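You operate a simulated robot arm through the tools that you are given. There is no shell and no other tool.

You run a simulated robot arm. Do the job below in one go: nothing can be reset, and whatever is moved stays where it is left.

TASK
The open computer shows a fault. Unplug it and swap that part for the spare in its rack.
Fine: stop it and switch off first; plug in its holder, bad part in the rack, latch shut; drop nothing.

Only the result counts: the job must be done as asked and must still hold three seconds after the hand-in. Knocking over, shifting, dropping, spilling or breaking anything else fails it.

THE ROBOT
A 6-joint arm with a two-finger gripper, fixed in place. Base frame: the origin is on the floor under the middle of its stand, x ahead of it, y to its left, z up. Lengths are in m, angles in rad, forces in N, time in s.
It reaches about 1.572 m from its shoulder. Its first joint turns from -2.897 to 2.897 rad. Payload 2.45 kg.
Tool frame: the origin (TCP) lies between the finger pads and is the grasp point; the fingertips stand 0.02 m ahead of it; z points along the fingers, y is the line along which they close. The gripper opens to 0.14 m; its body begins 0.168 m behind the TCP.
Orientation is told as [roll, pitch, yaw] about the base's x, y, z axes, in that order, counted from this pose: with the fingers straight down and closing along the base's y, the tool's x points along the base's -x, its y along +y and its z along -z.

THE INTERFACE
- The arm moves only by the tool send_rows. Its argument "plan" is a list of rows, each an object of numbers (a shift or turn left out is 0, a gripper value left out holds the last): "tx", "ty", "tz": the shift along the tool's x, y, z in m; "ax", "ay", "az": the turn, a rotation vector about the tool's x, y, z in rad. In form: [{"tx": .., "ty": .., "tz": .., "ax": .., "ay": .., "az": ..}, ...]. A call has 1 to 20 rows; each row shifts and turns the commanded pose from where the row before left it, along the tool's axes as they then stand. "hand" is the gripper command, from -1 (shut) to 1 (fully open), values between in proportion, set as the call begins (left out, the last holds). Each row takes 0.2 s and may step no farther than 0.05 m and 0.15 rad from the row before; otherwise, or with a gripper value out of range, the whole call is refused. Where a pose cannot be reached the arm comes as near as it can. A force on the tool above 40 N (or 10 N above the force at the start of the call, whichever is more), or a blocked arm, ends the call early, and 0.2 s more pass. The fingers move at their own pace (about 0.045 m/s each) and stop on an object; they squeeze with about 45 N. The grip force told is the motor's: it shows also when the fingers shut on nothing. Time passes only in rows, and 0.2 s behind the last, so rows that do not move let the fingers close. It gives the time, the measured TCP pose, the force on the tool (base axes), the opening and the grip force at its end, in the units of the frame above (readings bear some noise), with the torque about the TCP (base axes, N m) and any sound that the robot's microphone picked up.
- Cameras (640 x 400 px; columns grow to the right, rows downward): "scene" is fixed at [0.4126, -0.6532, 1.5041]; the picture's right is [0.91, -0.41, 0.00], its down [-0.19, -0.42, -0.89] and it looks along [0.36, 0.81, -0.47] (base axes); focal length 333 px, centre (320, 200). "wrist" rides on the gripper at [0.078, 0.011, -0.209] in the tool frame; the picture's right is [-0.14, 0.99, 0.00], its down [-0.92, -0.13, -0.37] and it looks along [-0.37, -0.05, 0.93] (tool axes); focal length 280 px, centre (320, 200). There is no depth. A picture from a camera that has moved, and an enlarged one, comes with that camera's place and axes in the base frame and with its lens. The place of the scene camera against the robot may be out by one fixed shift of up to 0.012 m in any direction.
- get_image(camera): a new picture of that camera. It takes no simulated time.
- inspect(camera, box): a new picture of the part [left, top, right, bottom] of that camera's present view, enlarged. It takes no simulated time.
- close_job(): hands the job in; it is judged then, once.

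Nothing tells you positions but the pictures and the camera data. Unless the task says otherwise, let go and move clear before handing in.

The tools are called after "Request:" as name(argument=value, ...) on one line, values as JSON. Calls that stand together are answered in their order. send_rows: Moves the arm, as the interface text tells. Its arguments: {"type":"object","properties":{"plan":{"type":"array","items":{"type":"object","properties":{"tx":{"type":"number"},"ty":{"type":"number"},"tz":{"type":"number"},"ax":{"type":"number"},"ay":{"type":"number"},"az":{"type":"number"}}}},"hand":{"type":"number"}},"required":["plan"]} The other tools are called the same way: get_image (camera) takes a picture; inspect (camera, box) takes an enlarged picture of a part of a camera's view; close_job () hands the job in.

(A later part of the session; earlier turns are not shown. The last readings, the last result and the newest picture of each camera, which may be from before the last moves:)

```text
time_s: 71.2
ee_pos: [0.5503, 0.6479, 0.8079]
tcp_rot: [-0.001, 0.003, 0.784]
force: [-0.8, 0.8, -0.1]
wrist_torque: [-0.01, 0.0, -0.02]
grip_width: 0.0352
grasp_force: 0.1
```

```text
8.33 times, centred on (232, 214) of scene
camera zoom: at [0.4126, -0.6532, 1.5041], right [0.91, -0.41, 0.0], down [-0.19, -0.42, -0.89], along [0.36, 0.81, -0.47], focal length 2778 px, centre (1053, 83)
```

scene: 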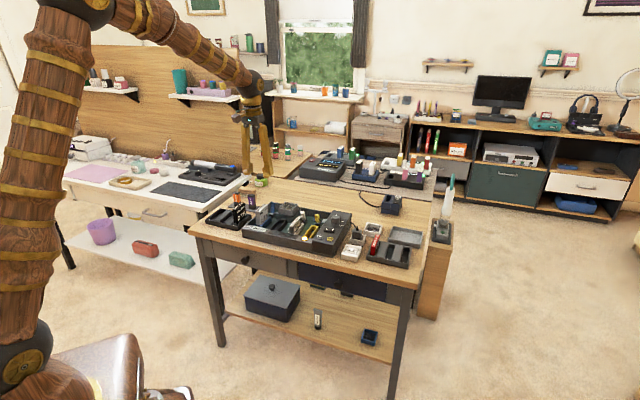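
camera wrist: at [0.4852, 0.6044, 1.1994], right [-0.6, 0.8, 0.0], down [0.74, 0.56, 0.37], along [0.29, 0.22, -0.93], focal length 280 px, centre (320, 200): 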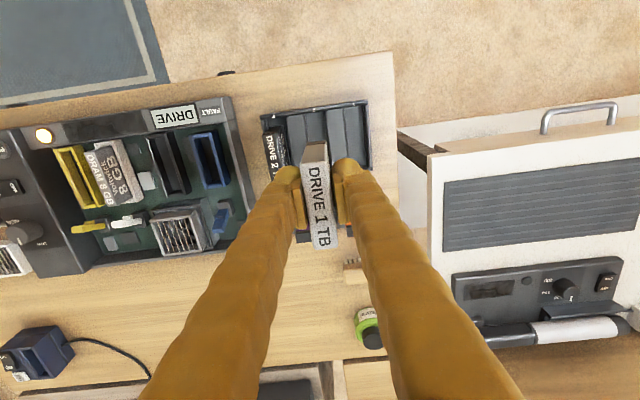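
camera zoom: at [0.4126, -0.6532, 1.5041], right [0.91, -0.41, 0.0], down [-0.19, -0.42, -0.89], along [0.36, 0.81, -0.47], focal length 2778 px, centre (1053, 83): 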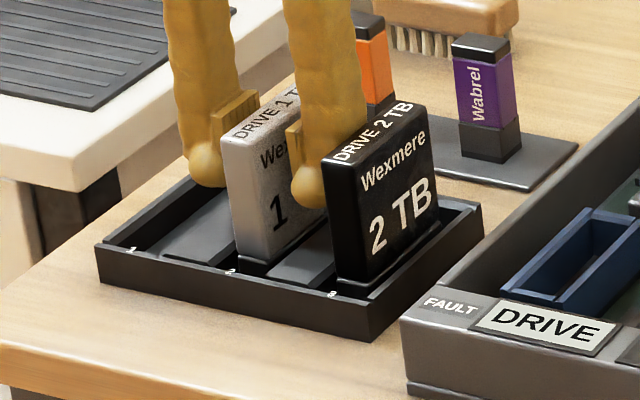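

The bad drive stands in bay 2. Lifting straight up and moving over the 2 TB spare.

Request:
send_rows(plan=[{"tz": -0.01}, {"tz": -0.02}, {"tz": -0.04}, {"tz": -0.045}, {"tz": -0.045}, {"tz": -0.02}, {}], hand=-0.5)

Request:
get_image(camera="wrist")

Request:
inspect(camera="wrist", box=[220, 90, 380, 190])

Request:
inspect(camera="scene", box=[195, 180, 275, 240])

```text
time_s: 72.8
ee_pos: [0.5515, 0.6512, 0.9863]
tcp_rot: [-0.001, 0.003, 0.785]
force: [-0.4, 0.6, -0.1]
wrist_torque: [0.0, -0.01, 0.01]
grip_width: 0.0351
grasp_force: 0.2
```

```text
taken
camera wrist: at [0.4891, 0.6038, 1.196], right [-0.6, 0.8, 0.0], down [0.74, 0.56, 0.37], along [0.29, 0.22, -0.93], focal length 280 px, centre (320, 200)
```

wrist: 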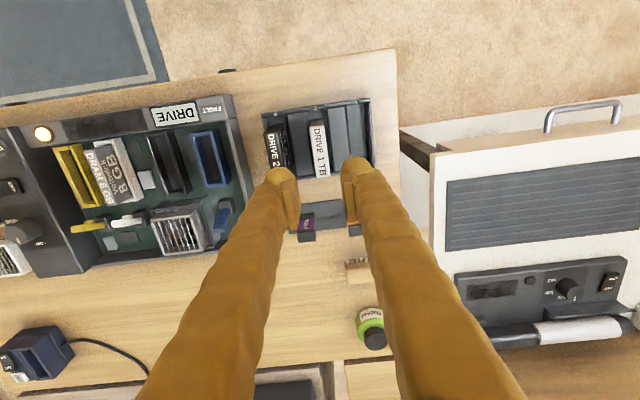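

```text
4.00 times, centred on (300, 140) of wrist
camera zoom: at [0.4891, 0.6038, 1.196], right [-0.6, 0.8, 0.0], down [0.74, 0.56, 0.37], along [0.29, 0.22, -0.93], focal length 1122 px, centre (400, 440)
```

zoom: 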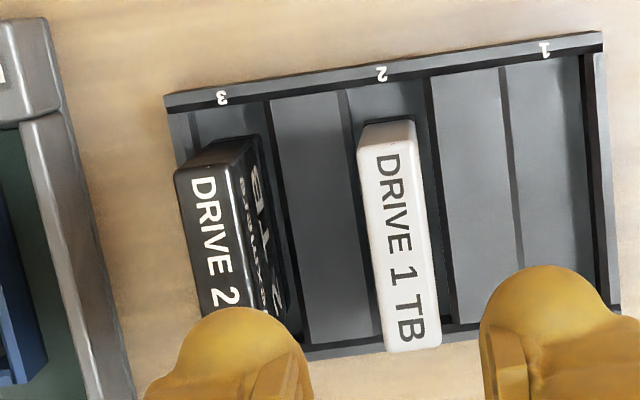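

```text
6.67 times, centred on (235, 210) of scene
camera zoom: at [0.4126, -0.6532, 1.5041], right [0.91, -0.41, 0.0], down [-0.19, -0.42, -0.89], along [0.36, 0.81, -0.47], focal length 2222 px, centre (887, 133)
```

zoom: 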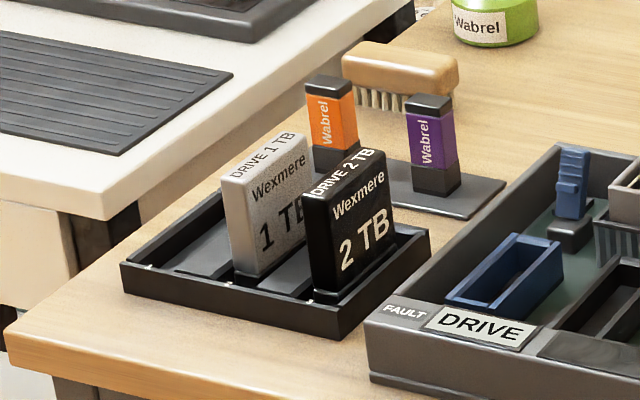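

The 1 TB drive stands in bay 2. Now I move over the 2 TB spare in bay 3 with a 3.5 cm opening and descend in stages.

Request:
send_rows(plan=[{"ty": -0.03}, {"ty": -0.029, "tx": -0.0007}, {}, {"tz": 0.045}, {"tz": 0.045}, {"tz": 0.02}, {}, {}], hand=-0.5)

Request:
inspect(camera="wrist", box=[240, 110, 400, 210])

Request:
inspect(camera="scene", box=[200, 180, 280, 240])

```text
time_s: 74.6
ee_pos: [0.5918, 0.6064, 0.8764]
tcp_rot: [-0.001, 0.003, 0.785]
force: [0.8, 0.7, -0.2]
wrist_torque: [-0.03, 0.02, 0.03]
grip_width: 0.035
grasp_force: 0.0
```

```text
4.00 times, centred on (320, 160) of wrist
camera zoom: at [0.5285, 0.5602, 1.0858], right [-0.6, 0.8, 0.0], down [0.74, 0.56, 0.37], along [0.29, 0.22, -0.93], focal length 1122 px, centre (320, 360)
```

zoom: 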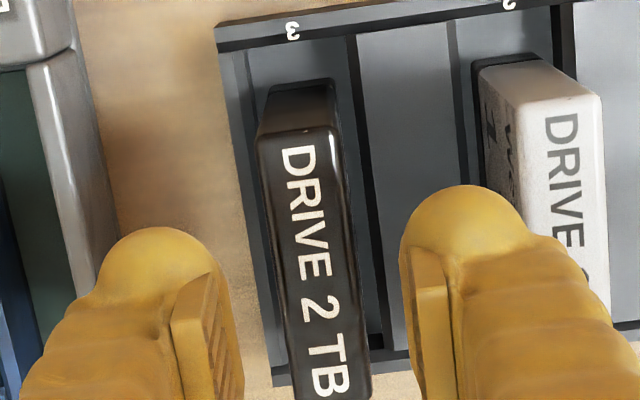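

```text
6.67 times, centred on (240, 210) of scene
camera zoom: at [0.4126, -0.6532, 1.5041], right [0.91, -0.41, 0.0], down [-0.19, -0.42, -0.89], along [0.36, 0.81, -0.47], focal length 2222 px, centre (853, 133)
```

zoom: 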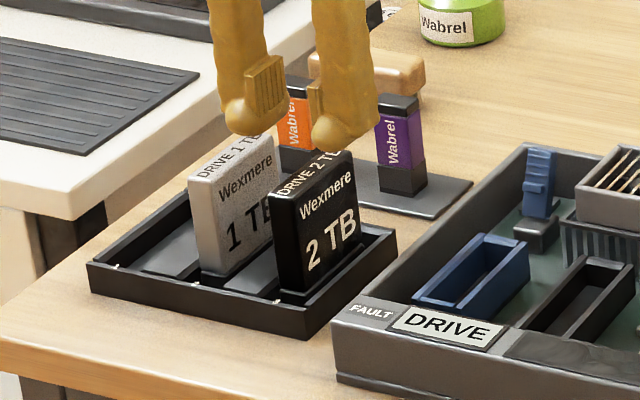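

Centred. I'll narrow the opening to 3 cm for clearance from the 1 TB drive and descend to grip height.

Request:
send_rows(plan=[{"ty": -0.002}, {}, {"tz": 0.025}, {"tz": 0.022}, {"tz": 0.02}, {}, {}], hand=-0.571)

Request:
inspect(camera="wrist", box=[240, 110, 400, 210])

Request:
inspect(camera="scene", box=[200, 180, 280, 240])

```text
time_s: 76.2
ee_pos: [0.5928, 0.6061, 0.811]
tcp_rot: [-0.003, 0.004, 0.785]
force: [0.1, 0.6, 0.2]
wrist_torque: [-0.02, 0.02, 0.03]
grip_width: 0.0303
grasp_force: 0.0
```

```text
4.00 times, centred on (320, 160) of wrist
camera zoom: at [0.5302, 0.5593, 1.0212], right [-0.6, 0.8, 0.0], down [0.74, 0.56, 0.37], along [0.29, 0.22, -0.93], focal length 1122 px, centre (320, 360)
```

zoom: 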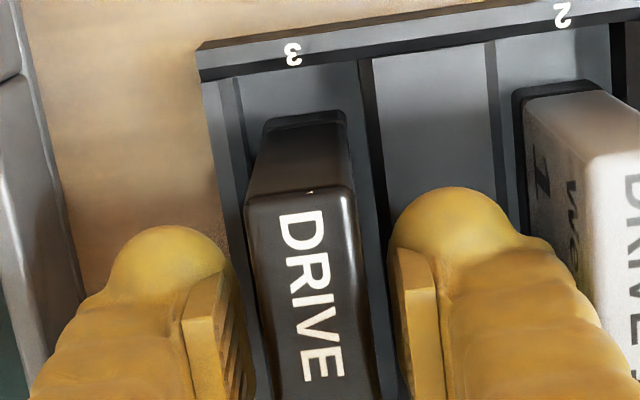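

```text
6.67 times, centred on (240, 210) of scene
camera zoom: at [0.4126, -0.6532, 1.5041], right [0.91, -0.41, 0.0], down [-0.19, -0.42, -0.89], along [0.36, 0.81, -0.47], focal length 2222 px, centre (853, 133)
```

zoom: 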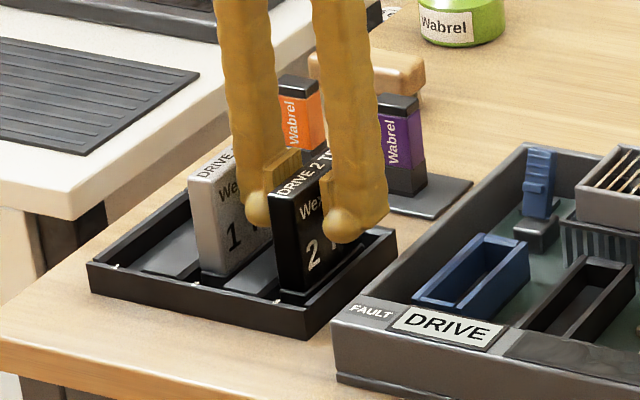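

Fingers straddle the spare. Closing the grip.

Request:
send_rows(plan=[{}, {}, {}, {}, {}], hand=-1)

Request:
inspect(camera="wrist", box=[240, 110, 400, 210])

```text
time_s: 77.4
ee_pos: [0.5919, 0.606, 0.8105]
tcp_rot: [-0.001, 0.003, 0.785]
force: [1.2, -0.7, -0.1]
wrist_torque: [0.0, 0.02, -0.03]
grip_width: 0.0188
grasp_force: 43.8
```

```text
4.00 times, centred on (320, 160) of wrist
camera zoom: at [0.5302, 0.5593, 1.0212], right [-0.6, 0.8, 0.0], down [0.74, 0.56, 0.37], along [0.29, 0.22, -0.93], focal length 1122 px, centre (320, 360)
```

zoom: 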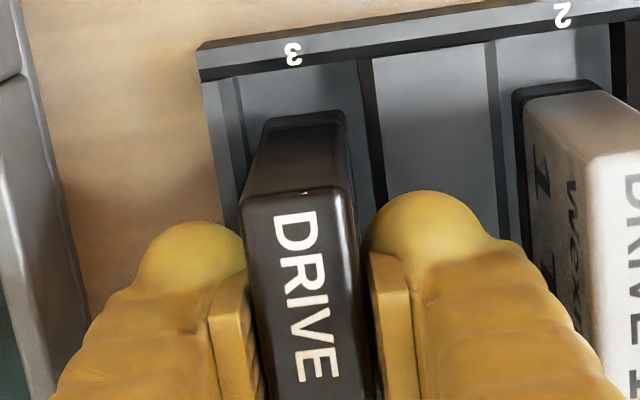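

The spare is gripped (18.8 mm). Lifting it straight up out of the rack.

Request:
send_rows(plan=[{"tz": -0.005}, {"tz": -0.01}, {"tz": -0.02}, {"tz": -0.04}, {"tz": -0.04}, {"tz": -0.04}, {"tz": -0.03}, {}], hand=-1)

Request:
inspect(camera="scene", box=[200, 160, 328, 240])

Request:
inspect(camera="wrist", box=[240, 110, 400, 210])

```text
time_s: 79.2
ee_pos: [0.5946, 0.6056, 0.9964]
tcp_rot: [-0.002, 0.003, 0.786]
force: [0.3, 0.2, -1.2]
wrist_torque: [0.01, 0.03, 0.02]
grip_width: 0.0185
grasp_force: 44.1
```

```text
5.00 times, centred on (264, 200) of scene
camera zoom: at [0.4126, -0.6532, 1.5041], right [0.91, -0.41, 0.0], down [-0.19, -0.42, -0.89], along [0.36, 0.81, -0.47], focal length 1666 px, centre (600, 200)
```

zoom: 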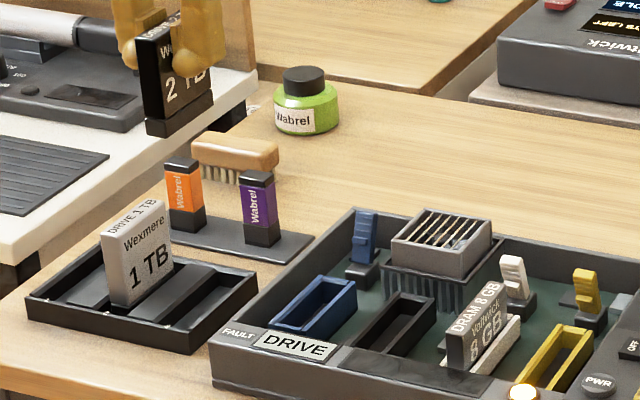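

```text
4.00 times, centred on (320, 160) of wrist
camera zoom: at [0.5319, 0.5587, 1.2056], right [-0.6, 0.8, 0.0], down [0.74, 0.56, 0.37], along [0.29, 0.22, -0.93], focal length 1122 px, centre (320, 360)
```

zoom: 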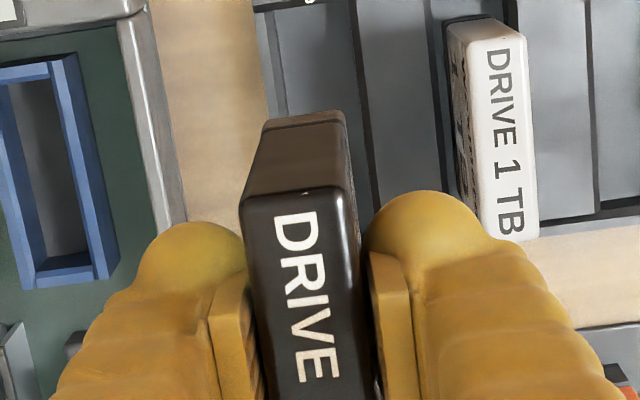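

The spare is out cleanly. Moving it over the blue slot at the pose where the old drive sat, then lowering to just above it.

Request:
send_rows(plan=[{"ty": -0.036, "tx": 0.0006}, {"ty": -0.036, "tx": 0.0006}, {"ty": -0.0367, "tx": 0.0006}, {}, {"tz": 0.04}, {"tz": 0.04}, {"tz": 0.02}, {}, {}], hand=-1)

Request:
inspect(camera="wrist", box=[240, 90, 400, 190])

Request:
inspect(camera="scene", box=[220, 180, 300, 240])

```text
time_s: 81.2
ee_pos: [0.6712, 0.5312, 0.8962]
tcp_rot: [-0.002, 0.002, 0.785]
force: [0.0, 0.6, -1.5]
wrist_torque: [0.0, 0.01, 0.01]
grip_width: 0.0187
grasp_force: 44.1
```

```text
4.00 times, centred on (320, 140) of wrist
camera zoom: at [0.608, 0.4851, 1.1047], right [-0.6, 0.8, 0.0], down [0.74, 0.56, 0.37], along [0.29, 0.22, -0.93], focal length 1122 px, centre (320, 440)
```

zoom: 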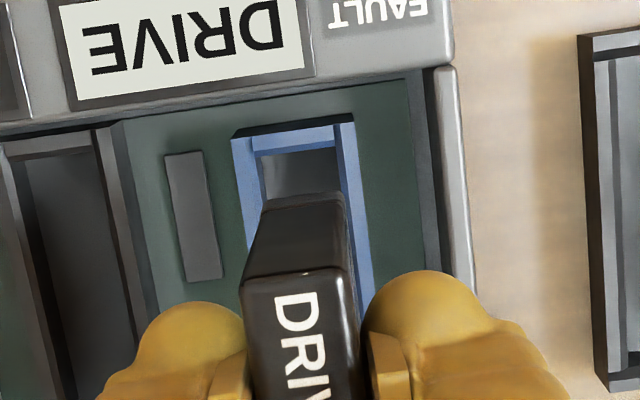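

```text
6.67 times, centred on (260, 210) of scene
camera zoom: at [0.4126, -0.6532, 1.5041], right [0.91, -0.41, 0.0], down [-0.19, -0.42, -0.89], along [0.36, 0.81, -0.47], focal length 2222 px, centre (720, 133)
```

zoom: 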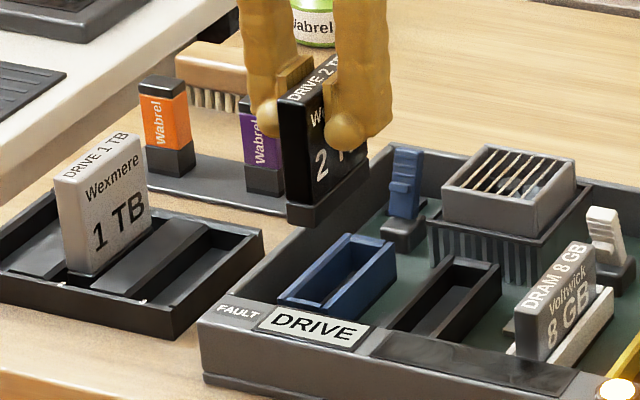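

I'm about 3 mm off the old drive's pose; correcting and coming a bit lower before the fine insertion.

Request:
send_rows(plan=[{"tx": 0.0035, "ty": -0.0028}, {"tz": 0.012}, {}, {}], hand=-1)

Request:
inspect(camera="wrist", box=[260, 100, 388, 180])

Request:
inspect(camera="scene", box=[240, 190, 288, 230])

```text
time_s: 82.2
ee_pos: [0.6707, 0.5261, 0.8832]
tcp_rot: [-0.002, 0.005, 0.784]
force: [0.2, -0.8, -2.3]
wrist_torque: [0.0, -0.02, 0.02]
grip_width: 0.0185
grasp_force: 44.7
```

```text
5.00 times, centred on (324, 140) of wrist
camera zoom: at [0.6075, 0.4785, 1.093], right [-0.6, 0.8, 0.0], down [0.74, 0.56, 0.37], along [0.29, 0.22, -0.93], focal length 1402 px, centre (300, 500)
```

zoom: 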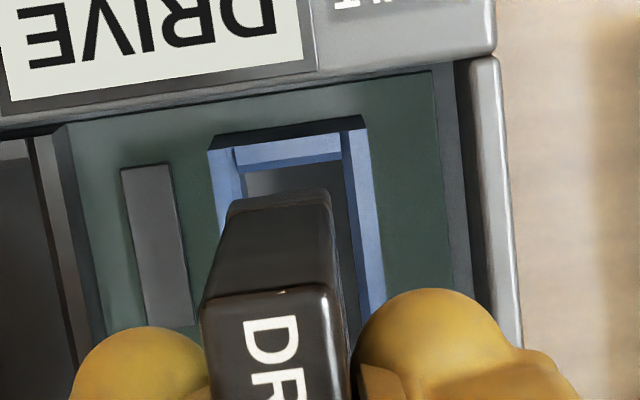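

```text
10.00 times, centred on (264, 210) of scene
camera zoom: at [0.4126, -0.6532, 1.5041], right [0.91, -0.41, 0.0], down [-0.19, -0.42, -0.89], along [0.36, 0.81, -0.47], focal length 3333 px, centre (880, 100)
```

zoom: 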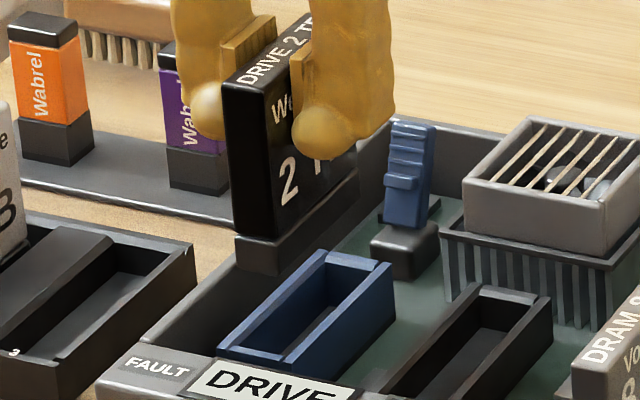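

The drive is just above the slot. Applying a final 1–2 mm correction and lowering to the slot mouth.

Request:
send_rows(plan=[{"tx": -0.0012, "ty": 0.0019}, {"tz": 0.006}, {"tz": 0.006}, {}, {}], hand=-1)

Request:
inspect(camera="wrist", box=[280, 110, 376, 170])

Request:
inspect(camera="scene", box=[240, 195, 288, 235])

```text
time_s: 83.4
ee_pos: [0.6675, 0.5249, 0.8714]
tcp_rot: [-0.002, 0.003, 0.785]
force: [-0.9, -0.4, -1.9]
wrist_torque: [-0.01, 0.02, -0.04]
grip_width: 0.0186
grasp_force: 44.1
```

```text
6.67 times, centred on (328, 140) of wrist
camera zoom: at [0.6056, 0.4794, 1.0808], right [-0.6, 0.8, 0.0], down [0.74, 0.56, 0.37], along [0.29, 0.22, -0.93], focal length 1869 px, centre (267, 600)
```

zoom: 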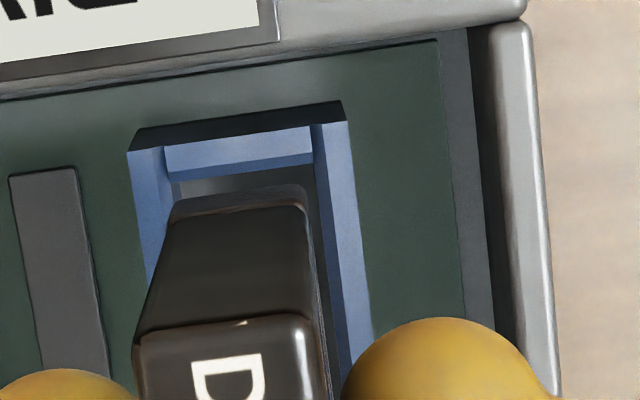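

```text
10.00 times, centred on (264, 215) of scene
camera zoom: at [0.4126, -0.6532, 1.5041], right [0.91, -0.41, 0.0], down [-0.19, -0.42, -0.89], along [0.36, 0.81, -0.47], focal length 3333 px, centre (880, 50)
```

zoom: 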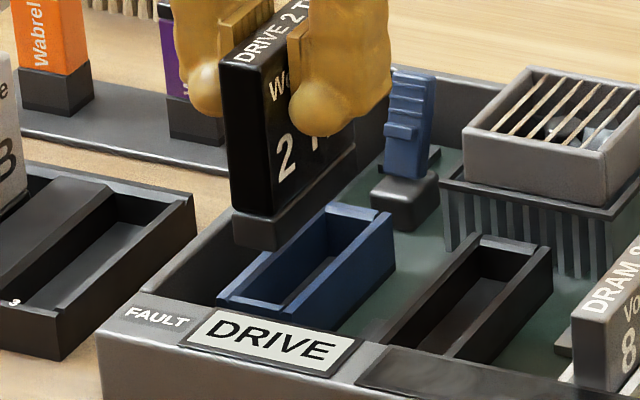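

Lateral alignment looks good; a 2 mm correction along the slot, then down to the slot mouth.

Request:
send_rows(plan=[{"tx": -0.002}, {"tz": 0.005}, {"tz": 0.005}, {}, {}], hand=-1)

Request:
inspect(camera="wrist", box=[280, 110, 376, 170])

Request:
inspect(camera="scene", box=[240, 195, 288, 235])

```text
time_s: 84.6
ee_pos: [0.6702, 0.5262, 0.8612]
tcp_rot: [-0.001, 0.005, 0.788]
force: [0.2, -0.2, -1.0]
wrist_torque: [0.01, -0.03, -0.01]
grip_width: 0.0185
grasp_force: 44.2
```

```text
6.67 times, centred on (328, 140) of wrist
camera zoom: at [0.607, 0.4798, 1.0707], right [-0.6, 0.8, 0.0], down [0.74, 0.56, 0.37], along [0.29, 0.22, -0.93], focal length 1869 px, centre (267, 600)
```

zoom: 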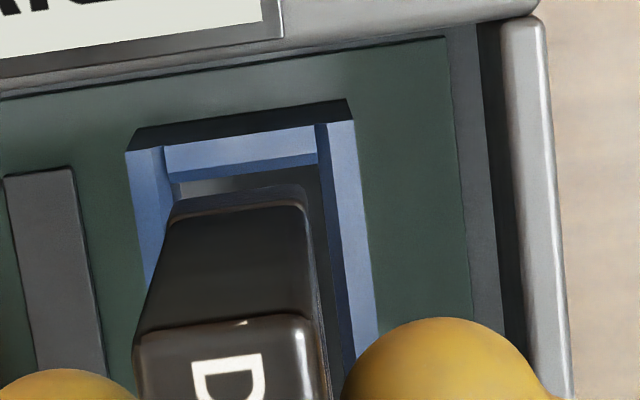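

```text
10.00 times, centred on (264, 215) of scene
camera zoom: at [0.4126, -0.6532, 1.5041], right [0.91, -0.41, 0.0], down [-0.19, -0.42, -0.89], along [0.36, 0.81, -0.47], focal length 3333 px, centre (880, 50)
```

zoom: 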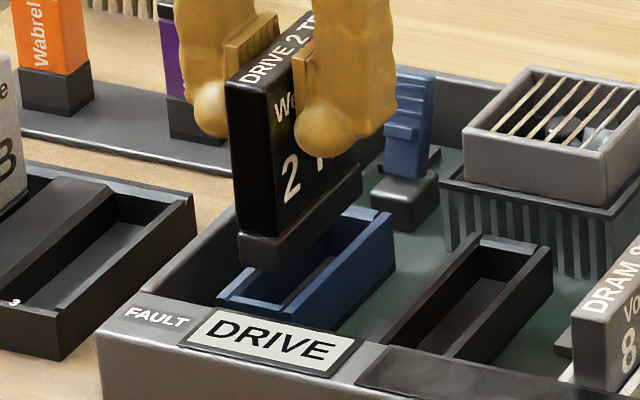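

Well aligned. Continuing down toward the slot mouth.

Request:
send_rows(plan=[{"tx": -0.0008, "ty": 0.0006}, {"tz": 0.005}, {"tz": 0.004}, {}, {}], hand=-1)

Request:
inspect(camera="wrist", box=[280, 110, 376, 170])

Request:
inspect(camera="scene", box=[240, 195, 288, 235])

```text
time_s: 85.8
ee_pos: [0.6698, 0.5279, 0.8511]
tcp_rot: [-0.001, 0.004, 0.785]
force: [1.0, 0.1, -1.4]
wrist_torque: [-0.01, 0.01, 0.01]
grip_width: 0.0187
grasp_force: 43.8
```

```text
6.67 times, centred on (328, 140) of wrist
camera zoom: at [0.6068, 0.4803, 1.0615], right [-0.6, 0.8, 0.0], down [0.74, 0.56, 0.37], along [0.29, 0.22, -0.93], focal length 1869 px, centre (267, 600)
```

zoom: 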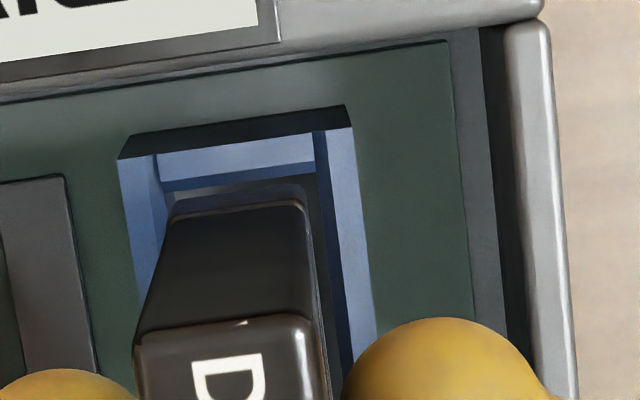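

```text
10.00 times, centred on (264, 215) of scene
camera zoom: at [0.4126, -0.6532, 1.5041], right [0.91, -0.41, 0.0], down [-0.19, -0.42, -0.89], along [0.36, 0.81, -0.47], focal length 3333 px, centre (880, 50)
```

zoom: 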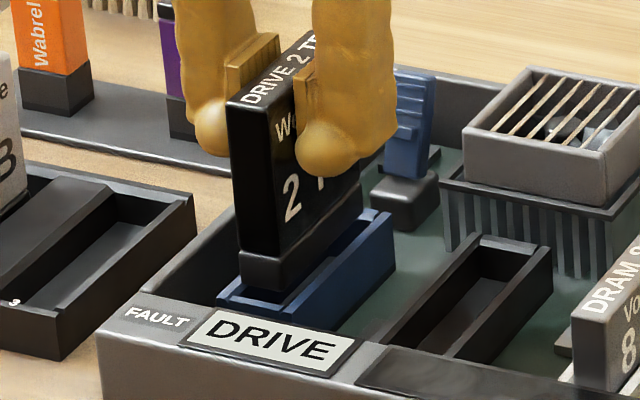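

Right at the slot mouth, aligned within a millimetre. Inserting slowly with force watch.

Request:
send_rows(plan=[{"tx": -0.0004, "ty": 0.0005, "tz": 0.002}, {"tz": 0.003}, {"tz": 0.003}, {}], hand=-1)

Request:
inspect(camera="wrist", box=[280, 110, 376, 170])

Request:
inspect(camera="scene", box=[240, 195, 288, 235])

```text
time_s: 86.8
ee_pos: [0.6685, 0.5286, 0.8426]
tcp_rot: [-0.002, 0.003, 0.783]
force: [0.3, -0.2, -1.0]
wrist_torque: [0.0, 0.0, 0.02]
grip_width: 0.0188
grasp_force: 43.7
```

```text
6.67 times, centred on (328, 140) of wrist
camera zoom: at [0.606, 0.4818, 1.0539], right [-0.6, 0.8, 0.0], down [0.74, 0.56, 0.37], along [0.29, 0.22, -0.93], focal length 1869 px, centre (267, 600)
```

zoom: 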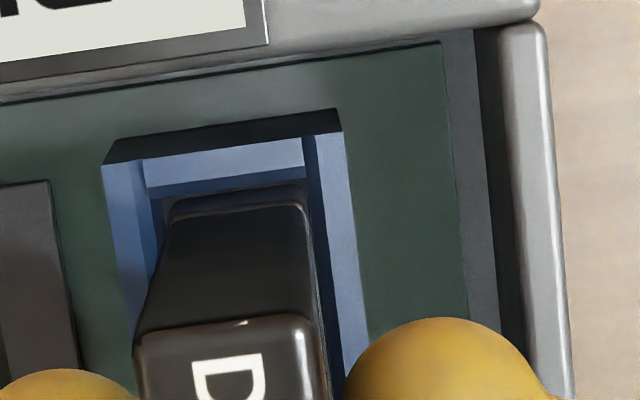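

```text
10.00 times, centred on (264, 215) of scene
camera zoom: at [0.4126, -0.6532, 1.5041], right [0.91, -0.41, 0.0], down [-0.19, -0.42, -0.89], along [0.36, 0.81, -0.47], focal length 3333 px, centre (880, 50)
```

zoom: 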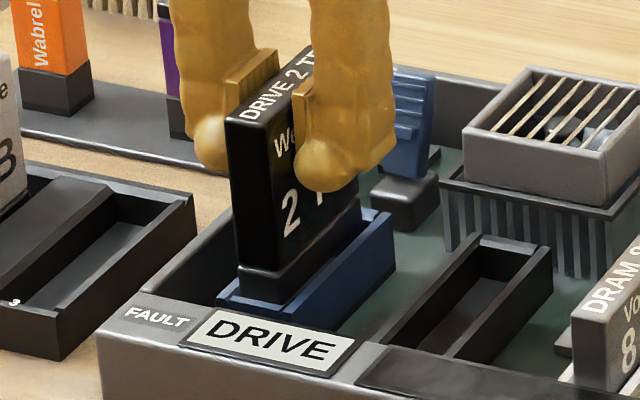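

The connector is entering the slot; it sits about 1 mm to one side, so I nudge it back and continue down.

Request:
send_rows(plan=[{"ty": -0.0012}, {"tz": 0.003}, {"tz": 0.003}, {}], hand=-1)

Request:
inspect(camera="wrist", box=[280, 110, 376, 170])

Request:
inspect(camera="scene", box=[240, 195, 288, 235])

```text
time_s: 87.8
ee_pos: [0.6695, 0.5271, 0.8375]
tcp_rot: [-0.003, 0.004, 0.786]
force: [2.3, 1.6, -1.1]
wrist_torque: [0.09, -0.11, -0.02]
grip_width: 0.0187
grasp_force: 44.1
```

```text
6.67 times, centred on (328, 140) of wrist
camera zoom: at [0.6065, 0.4805, 1.0472], right [-0.6, 0.8, 0.0], down [0.74, 0.56, 0.37], along [0.29, 0.22, -0.93], focal length 1869 px, centre (267, 600)
```

zoom: 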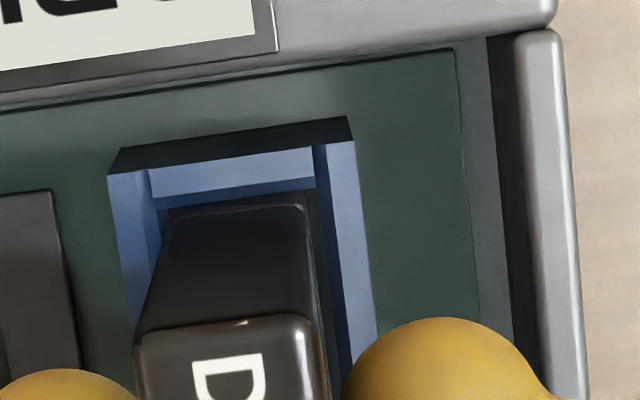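

```text
10.00 times, centred on (264, 215) of scene
camera zoom: at [0.4126, -0.6532, 1.5041], right [0.91, -0.41, 0.0], down [-0.19, -0.42, -0.89], along [0.36, 0.81, -0.47], focal length 3333 px, centre (880, 50)
```

zoom: 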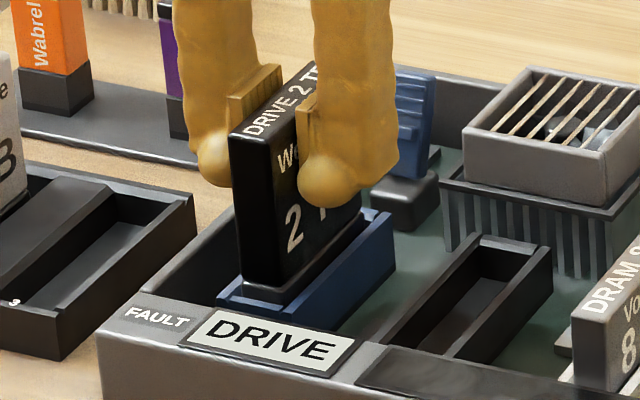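

Inserted further with only light contact at the front wall; a 1 mm shift back along the slot, then deeper.

Request:
send_rows(plan=[{"tx": -0.001}, {"tz": 0.003}, {"tz": 0.003}, {}], hand=-1)

Request:
inspect(camera="wrist", box=[280, 110, 376, 170])

Request:
inspect(camera="scene", box=[240, 195, 288, 235])

```text
time_s: 88.8
ee_pos: [0.6702, 0.5266, 0.832]
tcp_rot: [-0.001, 0.002, 0.784]
force: [0.7, 0.2, -3.2]
wrist_torque: [0.0, -0.04, -0.01]
grip_width: 0.0186
grasp_force: 44.1
```

```text
6.67 times, centred on (328, 140) of wrist
camera zoom: at [0.6077, 0.4807, 1.0408], right [-0.6, 0.8, 0.0], down [0.74, 0.56, 0.37], along [0.29, 0.22, -0.93], focal length 1869 px, centre (267, 600)
```

zoom: 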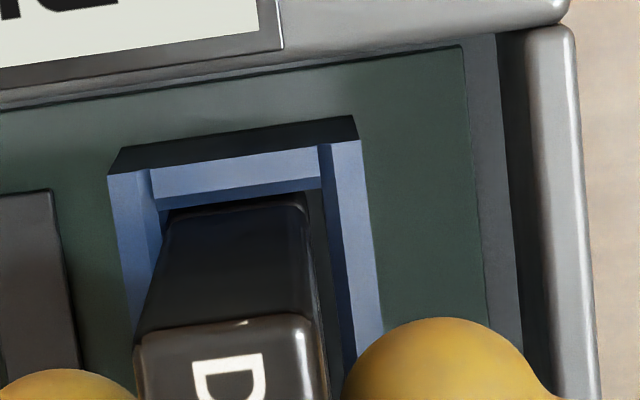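

```text
10.00 times, centred on (264, 215) of scene
camera zoom: at [0.4126, -0.6532, 1.5041], right [0.91, -0.41, 0.0], down [-0.19, -0.42, -0.89], along [0.36, 0.81, -0.47], focal length 3333 px, centre (880, 50)
```

zoom: 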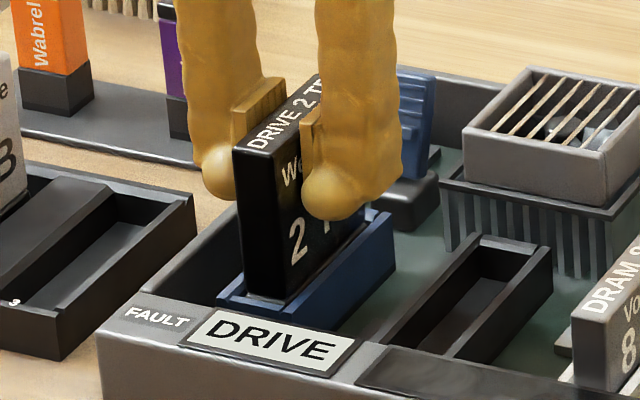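

The connector part is now fully inside the slot. Continuing to the bottom.

Request:
send_rows(plan=[{"tz": 0.002}, {"tz": 0.002}, {"tz": 0.002}, {}], hand=-1)

Request:
inspect(camera="wrist", box=[280, 110, 376, 170])

Request:
inspect(camera="scene", box=[240, 195, 288, 235])

```text
time_s: 89.8
ee_pos: [0.6706, 0.5285, 0.8258]
tcp_rot: [-0.001, 0.003, 0.786]
force: [0.4, 0.3, -1.0]
wrist_torque: [0.0, -0.09, -0.05]
grip_width: 0.0187
grasp_force: 44.3
```

```text
6.67 times, centred on (328, 140) of wrist
camera zoom: at [0.6077, 0.4819, 1.0353], right [-0.6, 0.8, 0.0], down [0.74, 0.56, 0.37], along [0.29, 0.22, -0.93], focal length 1869 px, centre (267, 600)
```

zoom: 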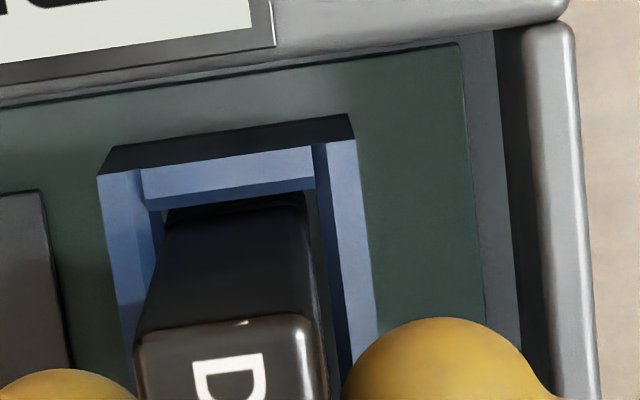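

```text
10.00 times, centred on (264, 215) of scene
camera zoom: at [0.4126, -0.6532, 1.5041], right [0.91, -0.41, 0.0], down [-0.19, -0.42, -0.89], along [0.36, 0.81, -0.47], focal length 3333 px, centre (880, 50)
```

zoom: 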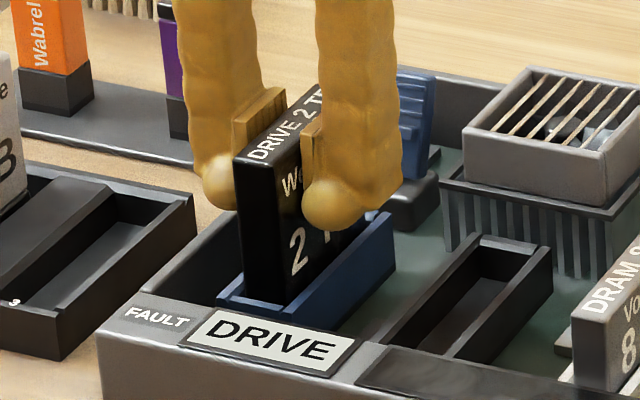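

Request:
send_rows(plan=[{"tz": 0.002}, {"tz": 0.002}, {}], hand=-1)

```text
time_s: 90.6
ee_pos: [0.6704, 0.5286, 0.8224]
tcp_rot: [-0.001, 0.001, 0.786]
force: [-9.8, -1.0, 37.9]
wrist_torque: [0.05, 0.08, 0.01]
grip_width: 0.0186
grasp_force: 43.6
```

Firm contact at about 38 N — it should be seated. I'll compare with the original 1 TB drive's picture in the same view.

Request:
inspect(camera="scene", box=[240, 195, 304, 235])

Request:
inspect(camera="wrist", box=[240, 110, 400, 210])

```text
10.00 times, centred on (272, 215) of scene
camera zoom: at [0.4126, -0.6532, 1.5041], right [0.91, -0.41, 0.0], down [-0.19, -0.42, -0.89], along [0.36, 0.81, -0.47], focal length 3333 px, centre (800, 50)
```

zoom: 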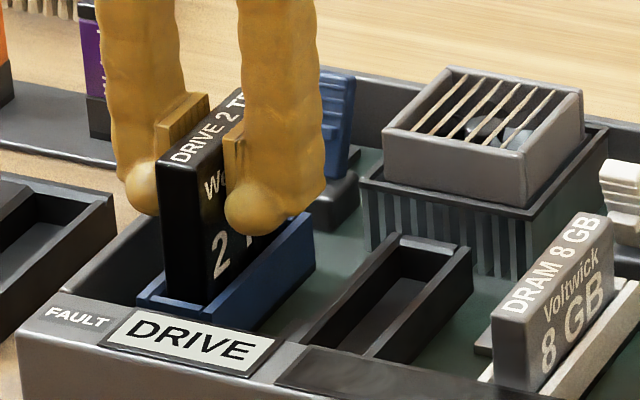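

```text
4.00 times, centred on (320, 160) of wrist
camera zoom: at [0.6084, 0.4819, 1.0325], right [-0.6, 0.8, 0.0], down [0.74, 0.56, 0.37], along [0.29, 0.22, -0.93], focal length 1122 px, centre (320, 360)
```

zoom: 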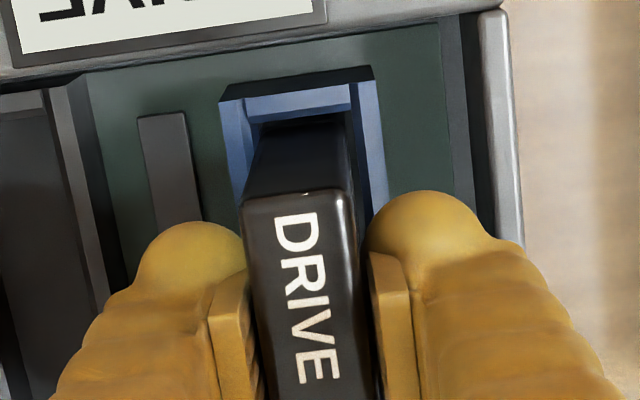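

The spare sits at the same height as the old drive did. I'll relieve the push slightly, then open the fingers a little.

Request:
send_rows(plan=[{"tz": -0.001}, {}], hand=-1)

Request:
send_rows(plan=[{}, {}, {}], hand=-0.5)

Request:
inspect(camera="scene", box=[240, 195, 304, 235])

Request:
inspect(camera="wrist", box=[240, 110, 400, 210])

```text
time_s: 91.2
ee_pos: [0.6716, 0.5273, 0.8245]
tcp_rot: [0.0, 0.002, 0.785]
force: [-1.5, 3.6, 26.1]
wrist_torque: [0.4, -0.34, -0.03]
grip_width: 0.0187
grasp_force: 44.3
```

```text
time_s: 92.0
ee_pos: [0.6712, 0.5294, 0.8227]
tcp_rot: [-0.002, 0.004, 0.786]
force: [-0.7, 0.2, -0.1]
wrist_torque: [0.01, 0.01, 0.01]
grip_width: 0.0352
grasp_force: 0.1
```

```text
10.00 times, centred on (272, 215) of scene
camera zoom: at [0.4126, -0.6532, 1.5041], right [0.91, -0.41, 0.0], down [-0.19, -0.42, -0.89], along [0.36, 0.81, -0.47], focal length 3333 px, centre (800, 50)
```

zoom: 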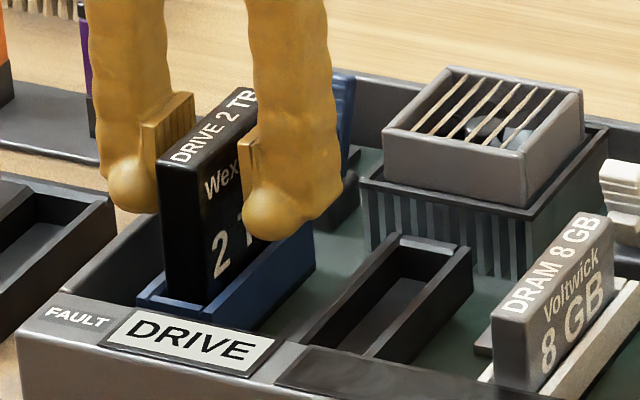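

```text
4.00 times, centred on (320, 160) of wrist
camera zoom: at [0.6086, 0.482, 1.032], right [-0.6, 0.8, 0.0], down [0.74, 0.56, 0.37], along [0.29, 0.22, -0.93], focal length 1122 px, centre (320, 360)
```

zoom: 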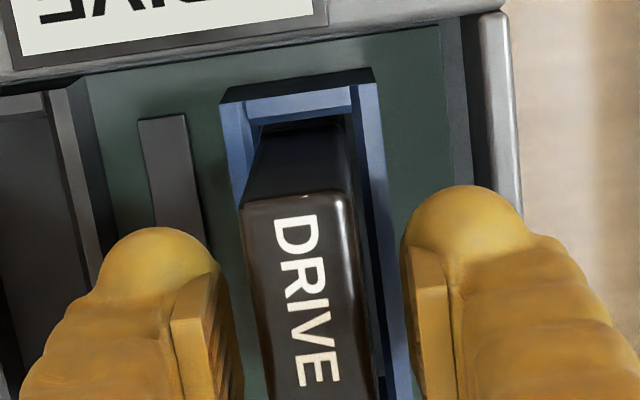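

Released; the drive stays. Lifting clear and comparing.

Request:
send_rows(plan=[{"tz": -0.01}, {"tz": -0.03}, {"tz": -0.045}, {"tz": -0.045}, {"tz": -0.045}, {}], hand=-0.5)

Request:
inspect(camera="scene", box=[240, 195, 304, 235])

Request:
get_image(camera="wrist")

Request:
inspect(camera="scene", box=[200, 180, 328, 260])

```text
time_s: 93.4
ee_pos: [0.6714, 0.5255, 1.0006]
tcp_rot: [-0.003, 0.003, 0.785]
force: [-0.1, 0.1, -0.2]
wrist_torque: [0.03, -0.01, -0.02]
grip_width: 0.0354
grasp_force: 0.1
```

```text
10.00 times, centred on (272, 215) of scene
camera zoom: at [0.4126, -0.6532, 1.5041], right [0.91, -0.41, 0.0], down [-0.19, -0.42, -0.89], along [0.36, 0.81, -0.47], focal length 3333 px, centre (800, 50)
```

zoom: 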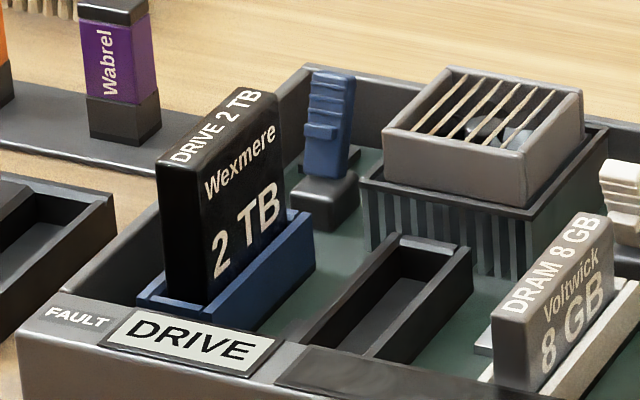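

```text
taken
camera wrist: at [0.6096, 0.4794, 1.2108], right [-0.6, 0.8, 0.0], down [0.74, 0.56, 0.37], along [0.29, 0.22, -0.93], focal length 280 px, centre (320, 200)
```

wrist: 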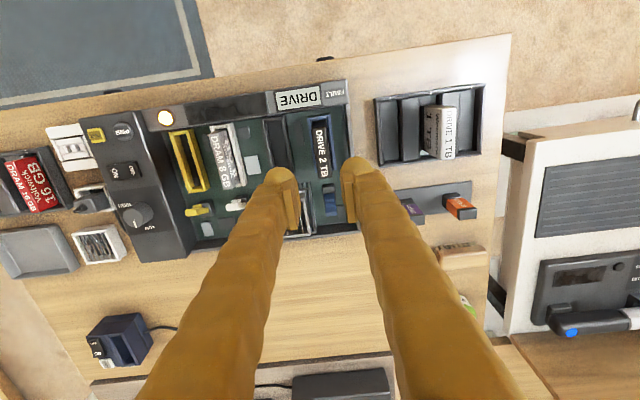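

```text
5.00 times, centred on (264, 220) of scene
camera zoom: at [0.4126, -0.6532, 1.5041], right [0.91, -0.41, 0.0], down [-0.19, -0.42, -0.89], along [0.36, 0.81, -0.47], focal length 1666 px, centre (600, 100)
```

zoom: 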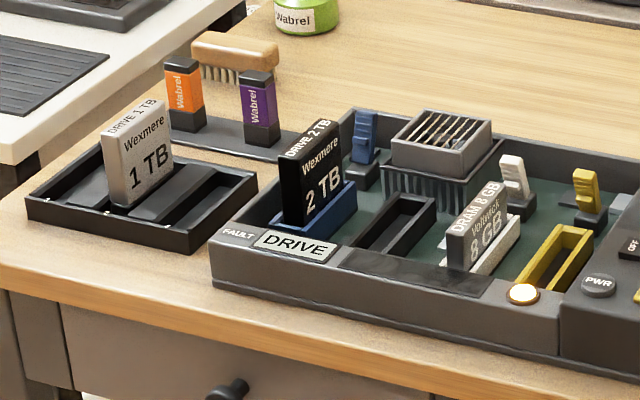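

The spare sits in the blue slot like the old drive did. Next I close the latch by pushing the lever from behind toward the drive; first a close look at the lever's present position.

Request:
inspect(camera="wrist", box=[280, 100, 380, 240])

Request:
inspect(camera="wrist", box=[300, 170, 360, 230])

```text
2.86 times, centred on (330, 170) of wrist
camera zoom: at [0.6096, 0.4794, 1.2108], right [-0.6, 0.8, 0.0], down [0.74, 0.56, 0.37], along [0.29, 0.22, -0.93], focal length 801 px, centre (291, 286)
```

zoom: 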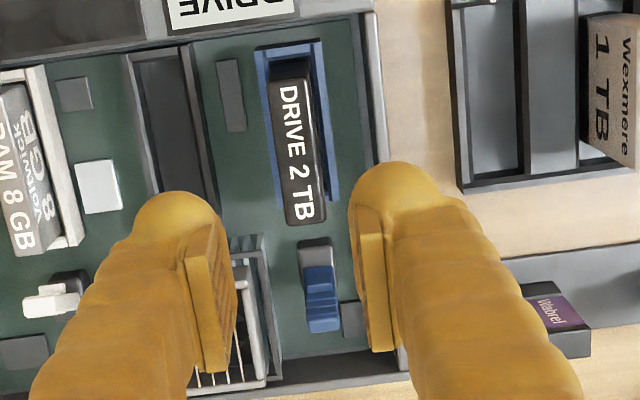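

```text
6.67 times, centred on (330, 200) of wrist
camera zoom: at [0.6096, 0.4794, 1.2108], right [-0.6, 0.8, 0.0], down [0.74, 0.56, 0.37], along [0.29, 0.22, -0.93], focal length 1869 px, centre (253, 200)
```

zoom: 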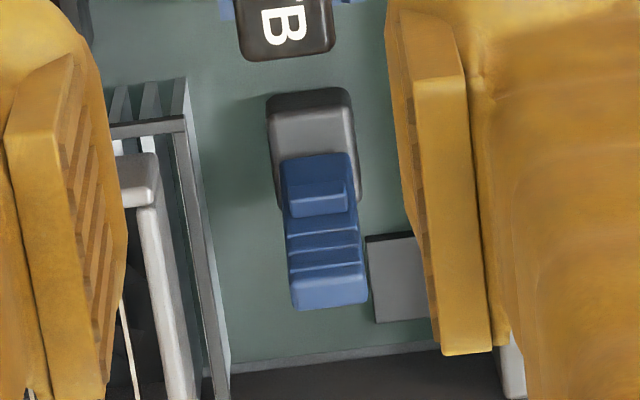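

The lever top is at about b = 0.950, leaning back; the space behind it is clear up to the rear wall (top z 0.78). I'll close the fingers, move high behind the lever, and descend partway.

Request:
send_rows(plan=[{"tx": -0.0473, "ty": 0.0054}, {"tx": -0.0473, "ty": 0.0054}, {"tx": -0.0474, "ty": 0.0053}, {}, {"tz": 0.045}, {"tz": 0.045}, {}, {}], hand=-1)

Request:
inspect(camera="wrist", box=[240, 90, 400, 190])

Request:
inspect(camera="scene", box=[240, 170, 320, 230])

```text
time_s: 95.2
ee_pos: [0.762, 0.6394, 0.9127]
tcp_rot: [-0.002, 0.004, 0.785]
force: [-0.5, 0.1, -0.2]
wrist_torque: [-0.01, -0.03, 0.0]
grip_width: 0.0002
grasp_force: 29.5
```

```text
4.00 times, centred on (320, 140) of wrist
camera zoom: at [0.6984, 0.5928, 1.1224], right [-0.6, 0.8, 0.0], down [0.74, 0.56, 0.37], along [0.29, 0.22, -0.93], focal length 1122 px, centre (320, 440)
```

zoom: 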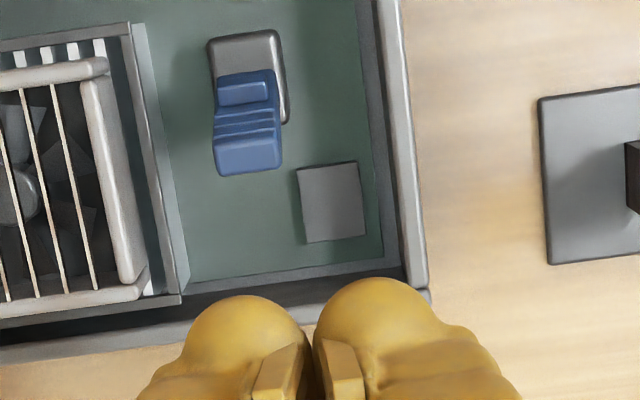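

```text
6.67 times, centred on (280, 200) of scene
camera zoom: at [0.4126, -0.6532, 1.5041], right [0.91, -0.41, 0.0], down [-0.19, -0.42, -0.89], along [0.36, 0.81, -0.47], focal length 2222 px, centre (587, 200)
```

zoom: 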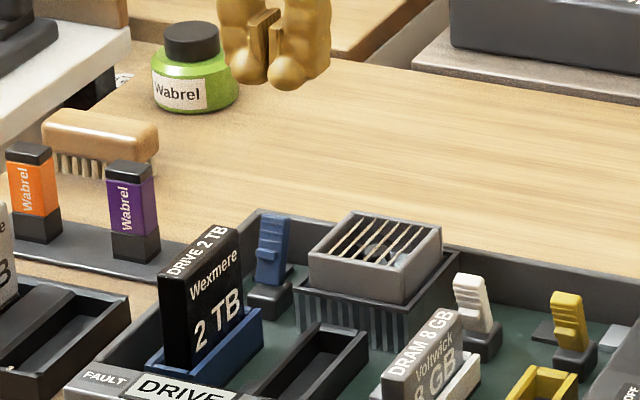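

Finger is lined up behind the lever (f ≈ 0.099). Descending behind it to tip height ~0.795.

Request:
send_rows(plan=[{"tz": 0.04}, {"tz": 0.03}, {"tz": 0.018}, {"tz": 0.008}, {}, {}], hand=-1)

Request:
inspect(camera="wrist", box=[240, 90, 400, 190])

Request:
inspect(camera="scene", box=[240, 180, 304, 230])

```text
time_s: 96.6
ee_pos: [0.7595, 0.6405, 0.8117]
tcp_rot: [-0.002, 0.002, 0.785]
force: [0.2, -0.2, -0.3]
wrist_torque: [0.0, 0.03, 0.0]
grip_width: 0.0004
grasp_force: 29.4
```

```text
4.00 times, centred on (320, 140) of wrist
camera zoom: at [0.6962, 0.5942, 1.0216], right [-0.6, 0.8, 0.0], down [0.74, 0.56, 0.37], along [0.29, 0.22, -0.93], focal length 1122 px, centre (320, 440)
```

zoom: 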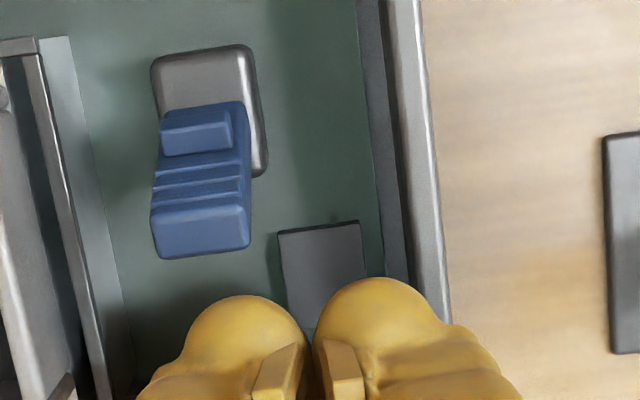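

```text
8.00 times, centred on (272, 205) of scene
camera zoom: at [0.4126, -0.6532, 1.5041], right [0.91, -0.41, 0.0], down [-0.19, -0.42, -0.89], along [0.36, 0.81, -0.47], focal length 2666 px, centre (704, 160)
```

zoom: 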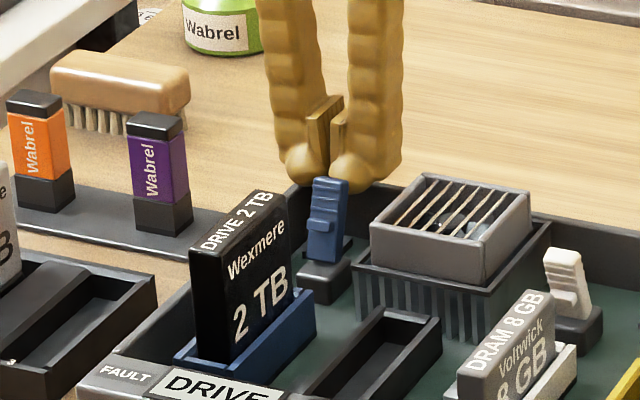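

The bulge of the fingertip is 11 mm behind the lever. Pushing forward (toward the drive) in small steps.

Request:
send_rows(plan=[{"tx": 0.005}, {"tx": 0.005}, {"tx": 0.005}, {"tx": 0.004}, {"tx": 0.004}], hand=-1)

Request:
inspect(camera="wrist", box=[240, 90, 400, 190])

Request:
inspect(camera="scene", box=[240, 180, 304, 230])

```text
time_s: 97.8
ee_pos: [0.7432, 0.6245, 0.8108]
tcp_rot: [-0.001, 0.002, 0.784]
force: [0.4, 0.4, 0.4]
wrist_torque: [-0.03, 0.02, 0.01]
grip_width: 0.0
grasp_force: 29.2
```

```text
4.00 times, centred on (320, 140) of wrist
camera zoom: at [0.6801, 0.5786, 1.0206], right [-0.6, 0.8, 0.0], down [0.74, 0.56, 0.37], along [0.29, 0.22, -0.93], focal length 1122 px, centre (320, 440)
```

zoom: 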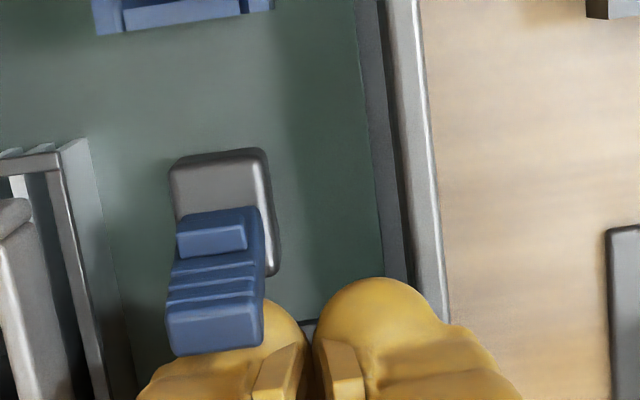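

```text
8.00 times, centred on (272, 205) of scene
camera zoom: at [0.4126, -0.6532, 1.5041], right [0.91, -0.41, 0.0], down [-0.19, -0.42, -0.89], along [0.36, 0.81, -0.47], focal length 2666 px, centre (704, 160)
```

zoom: 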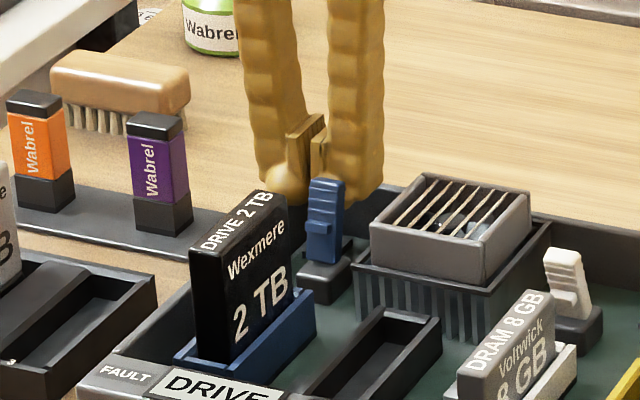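

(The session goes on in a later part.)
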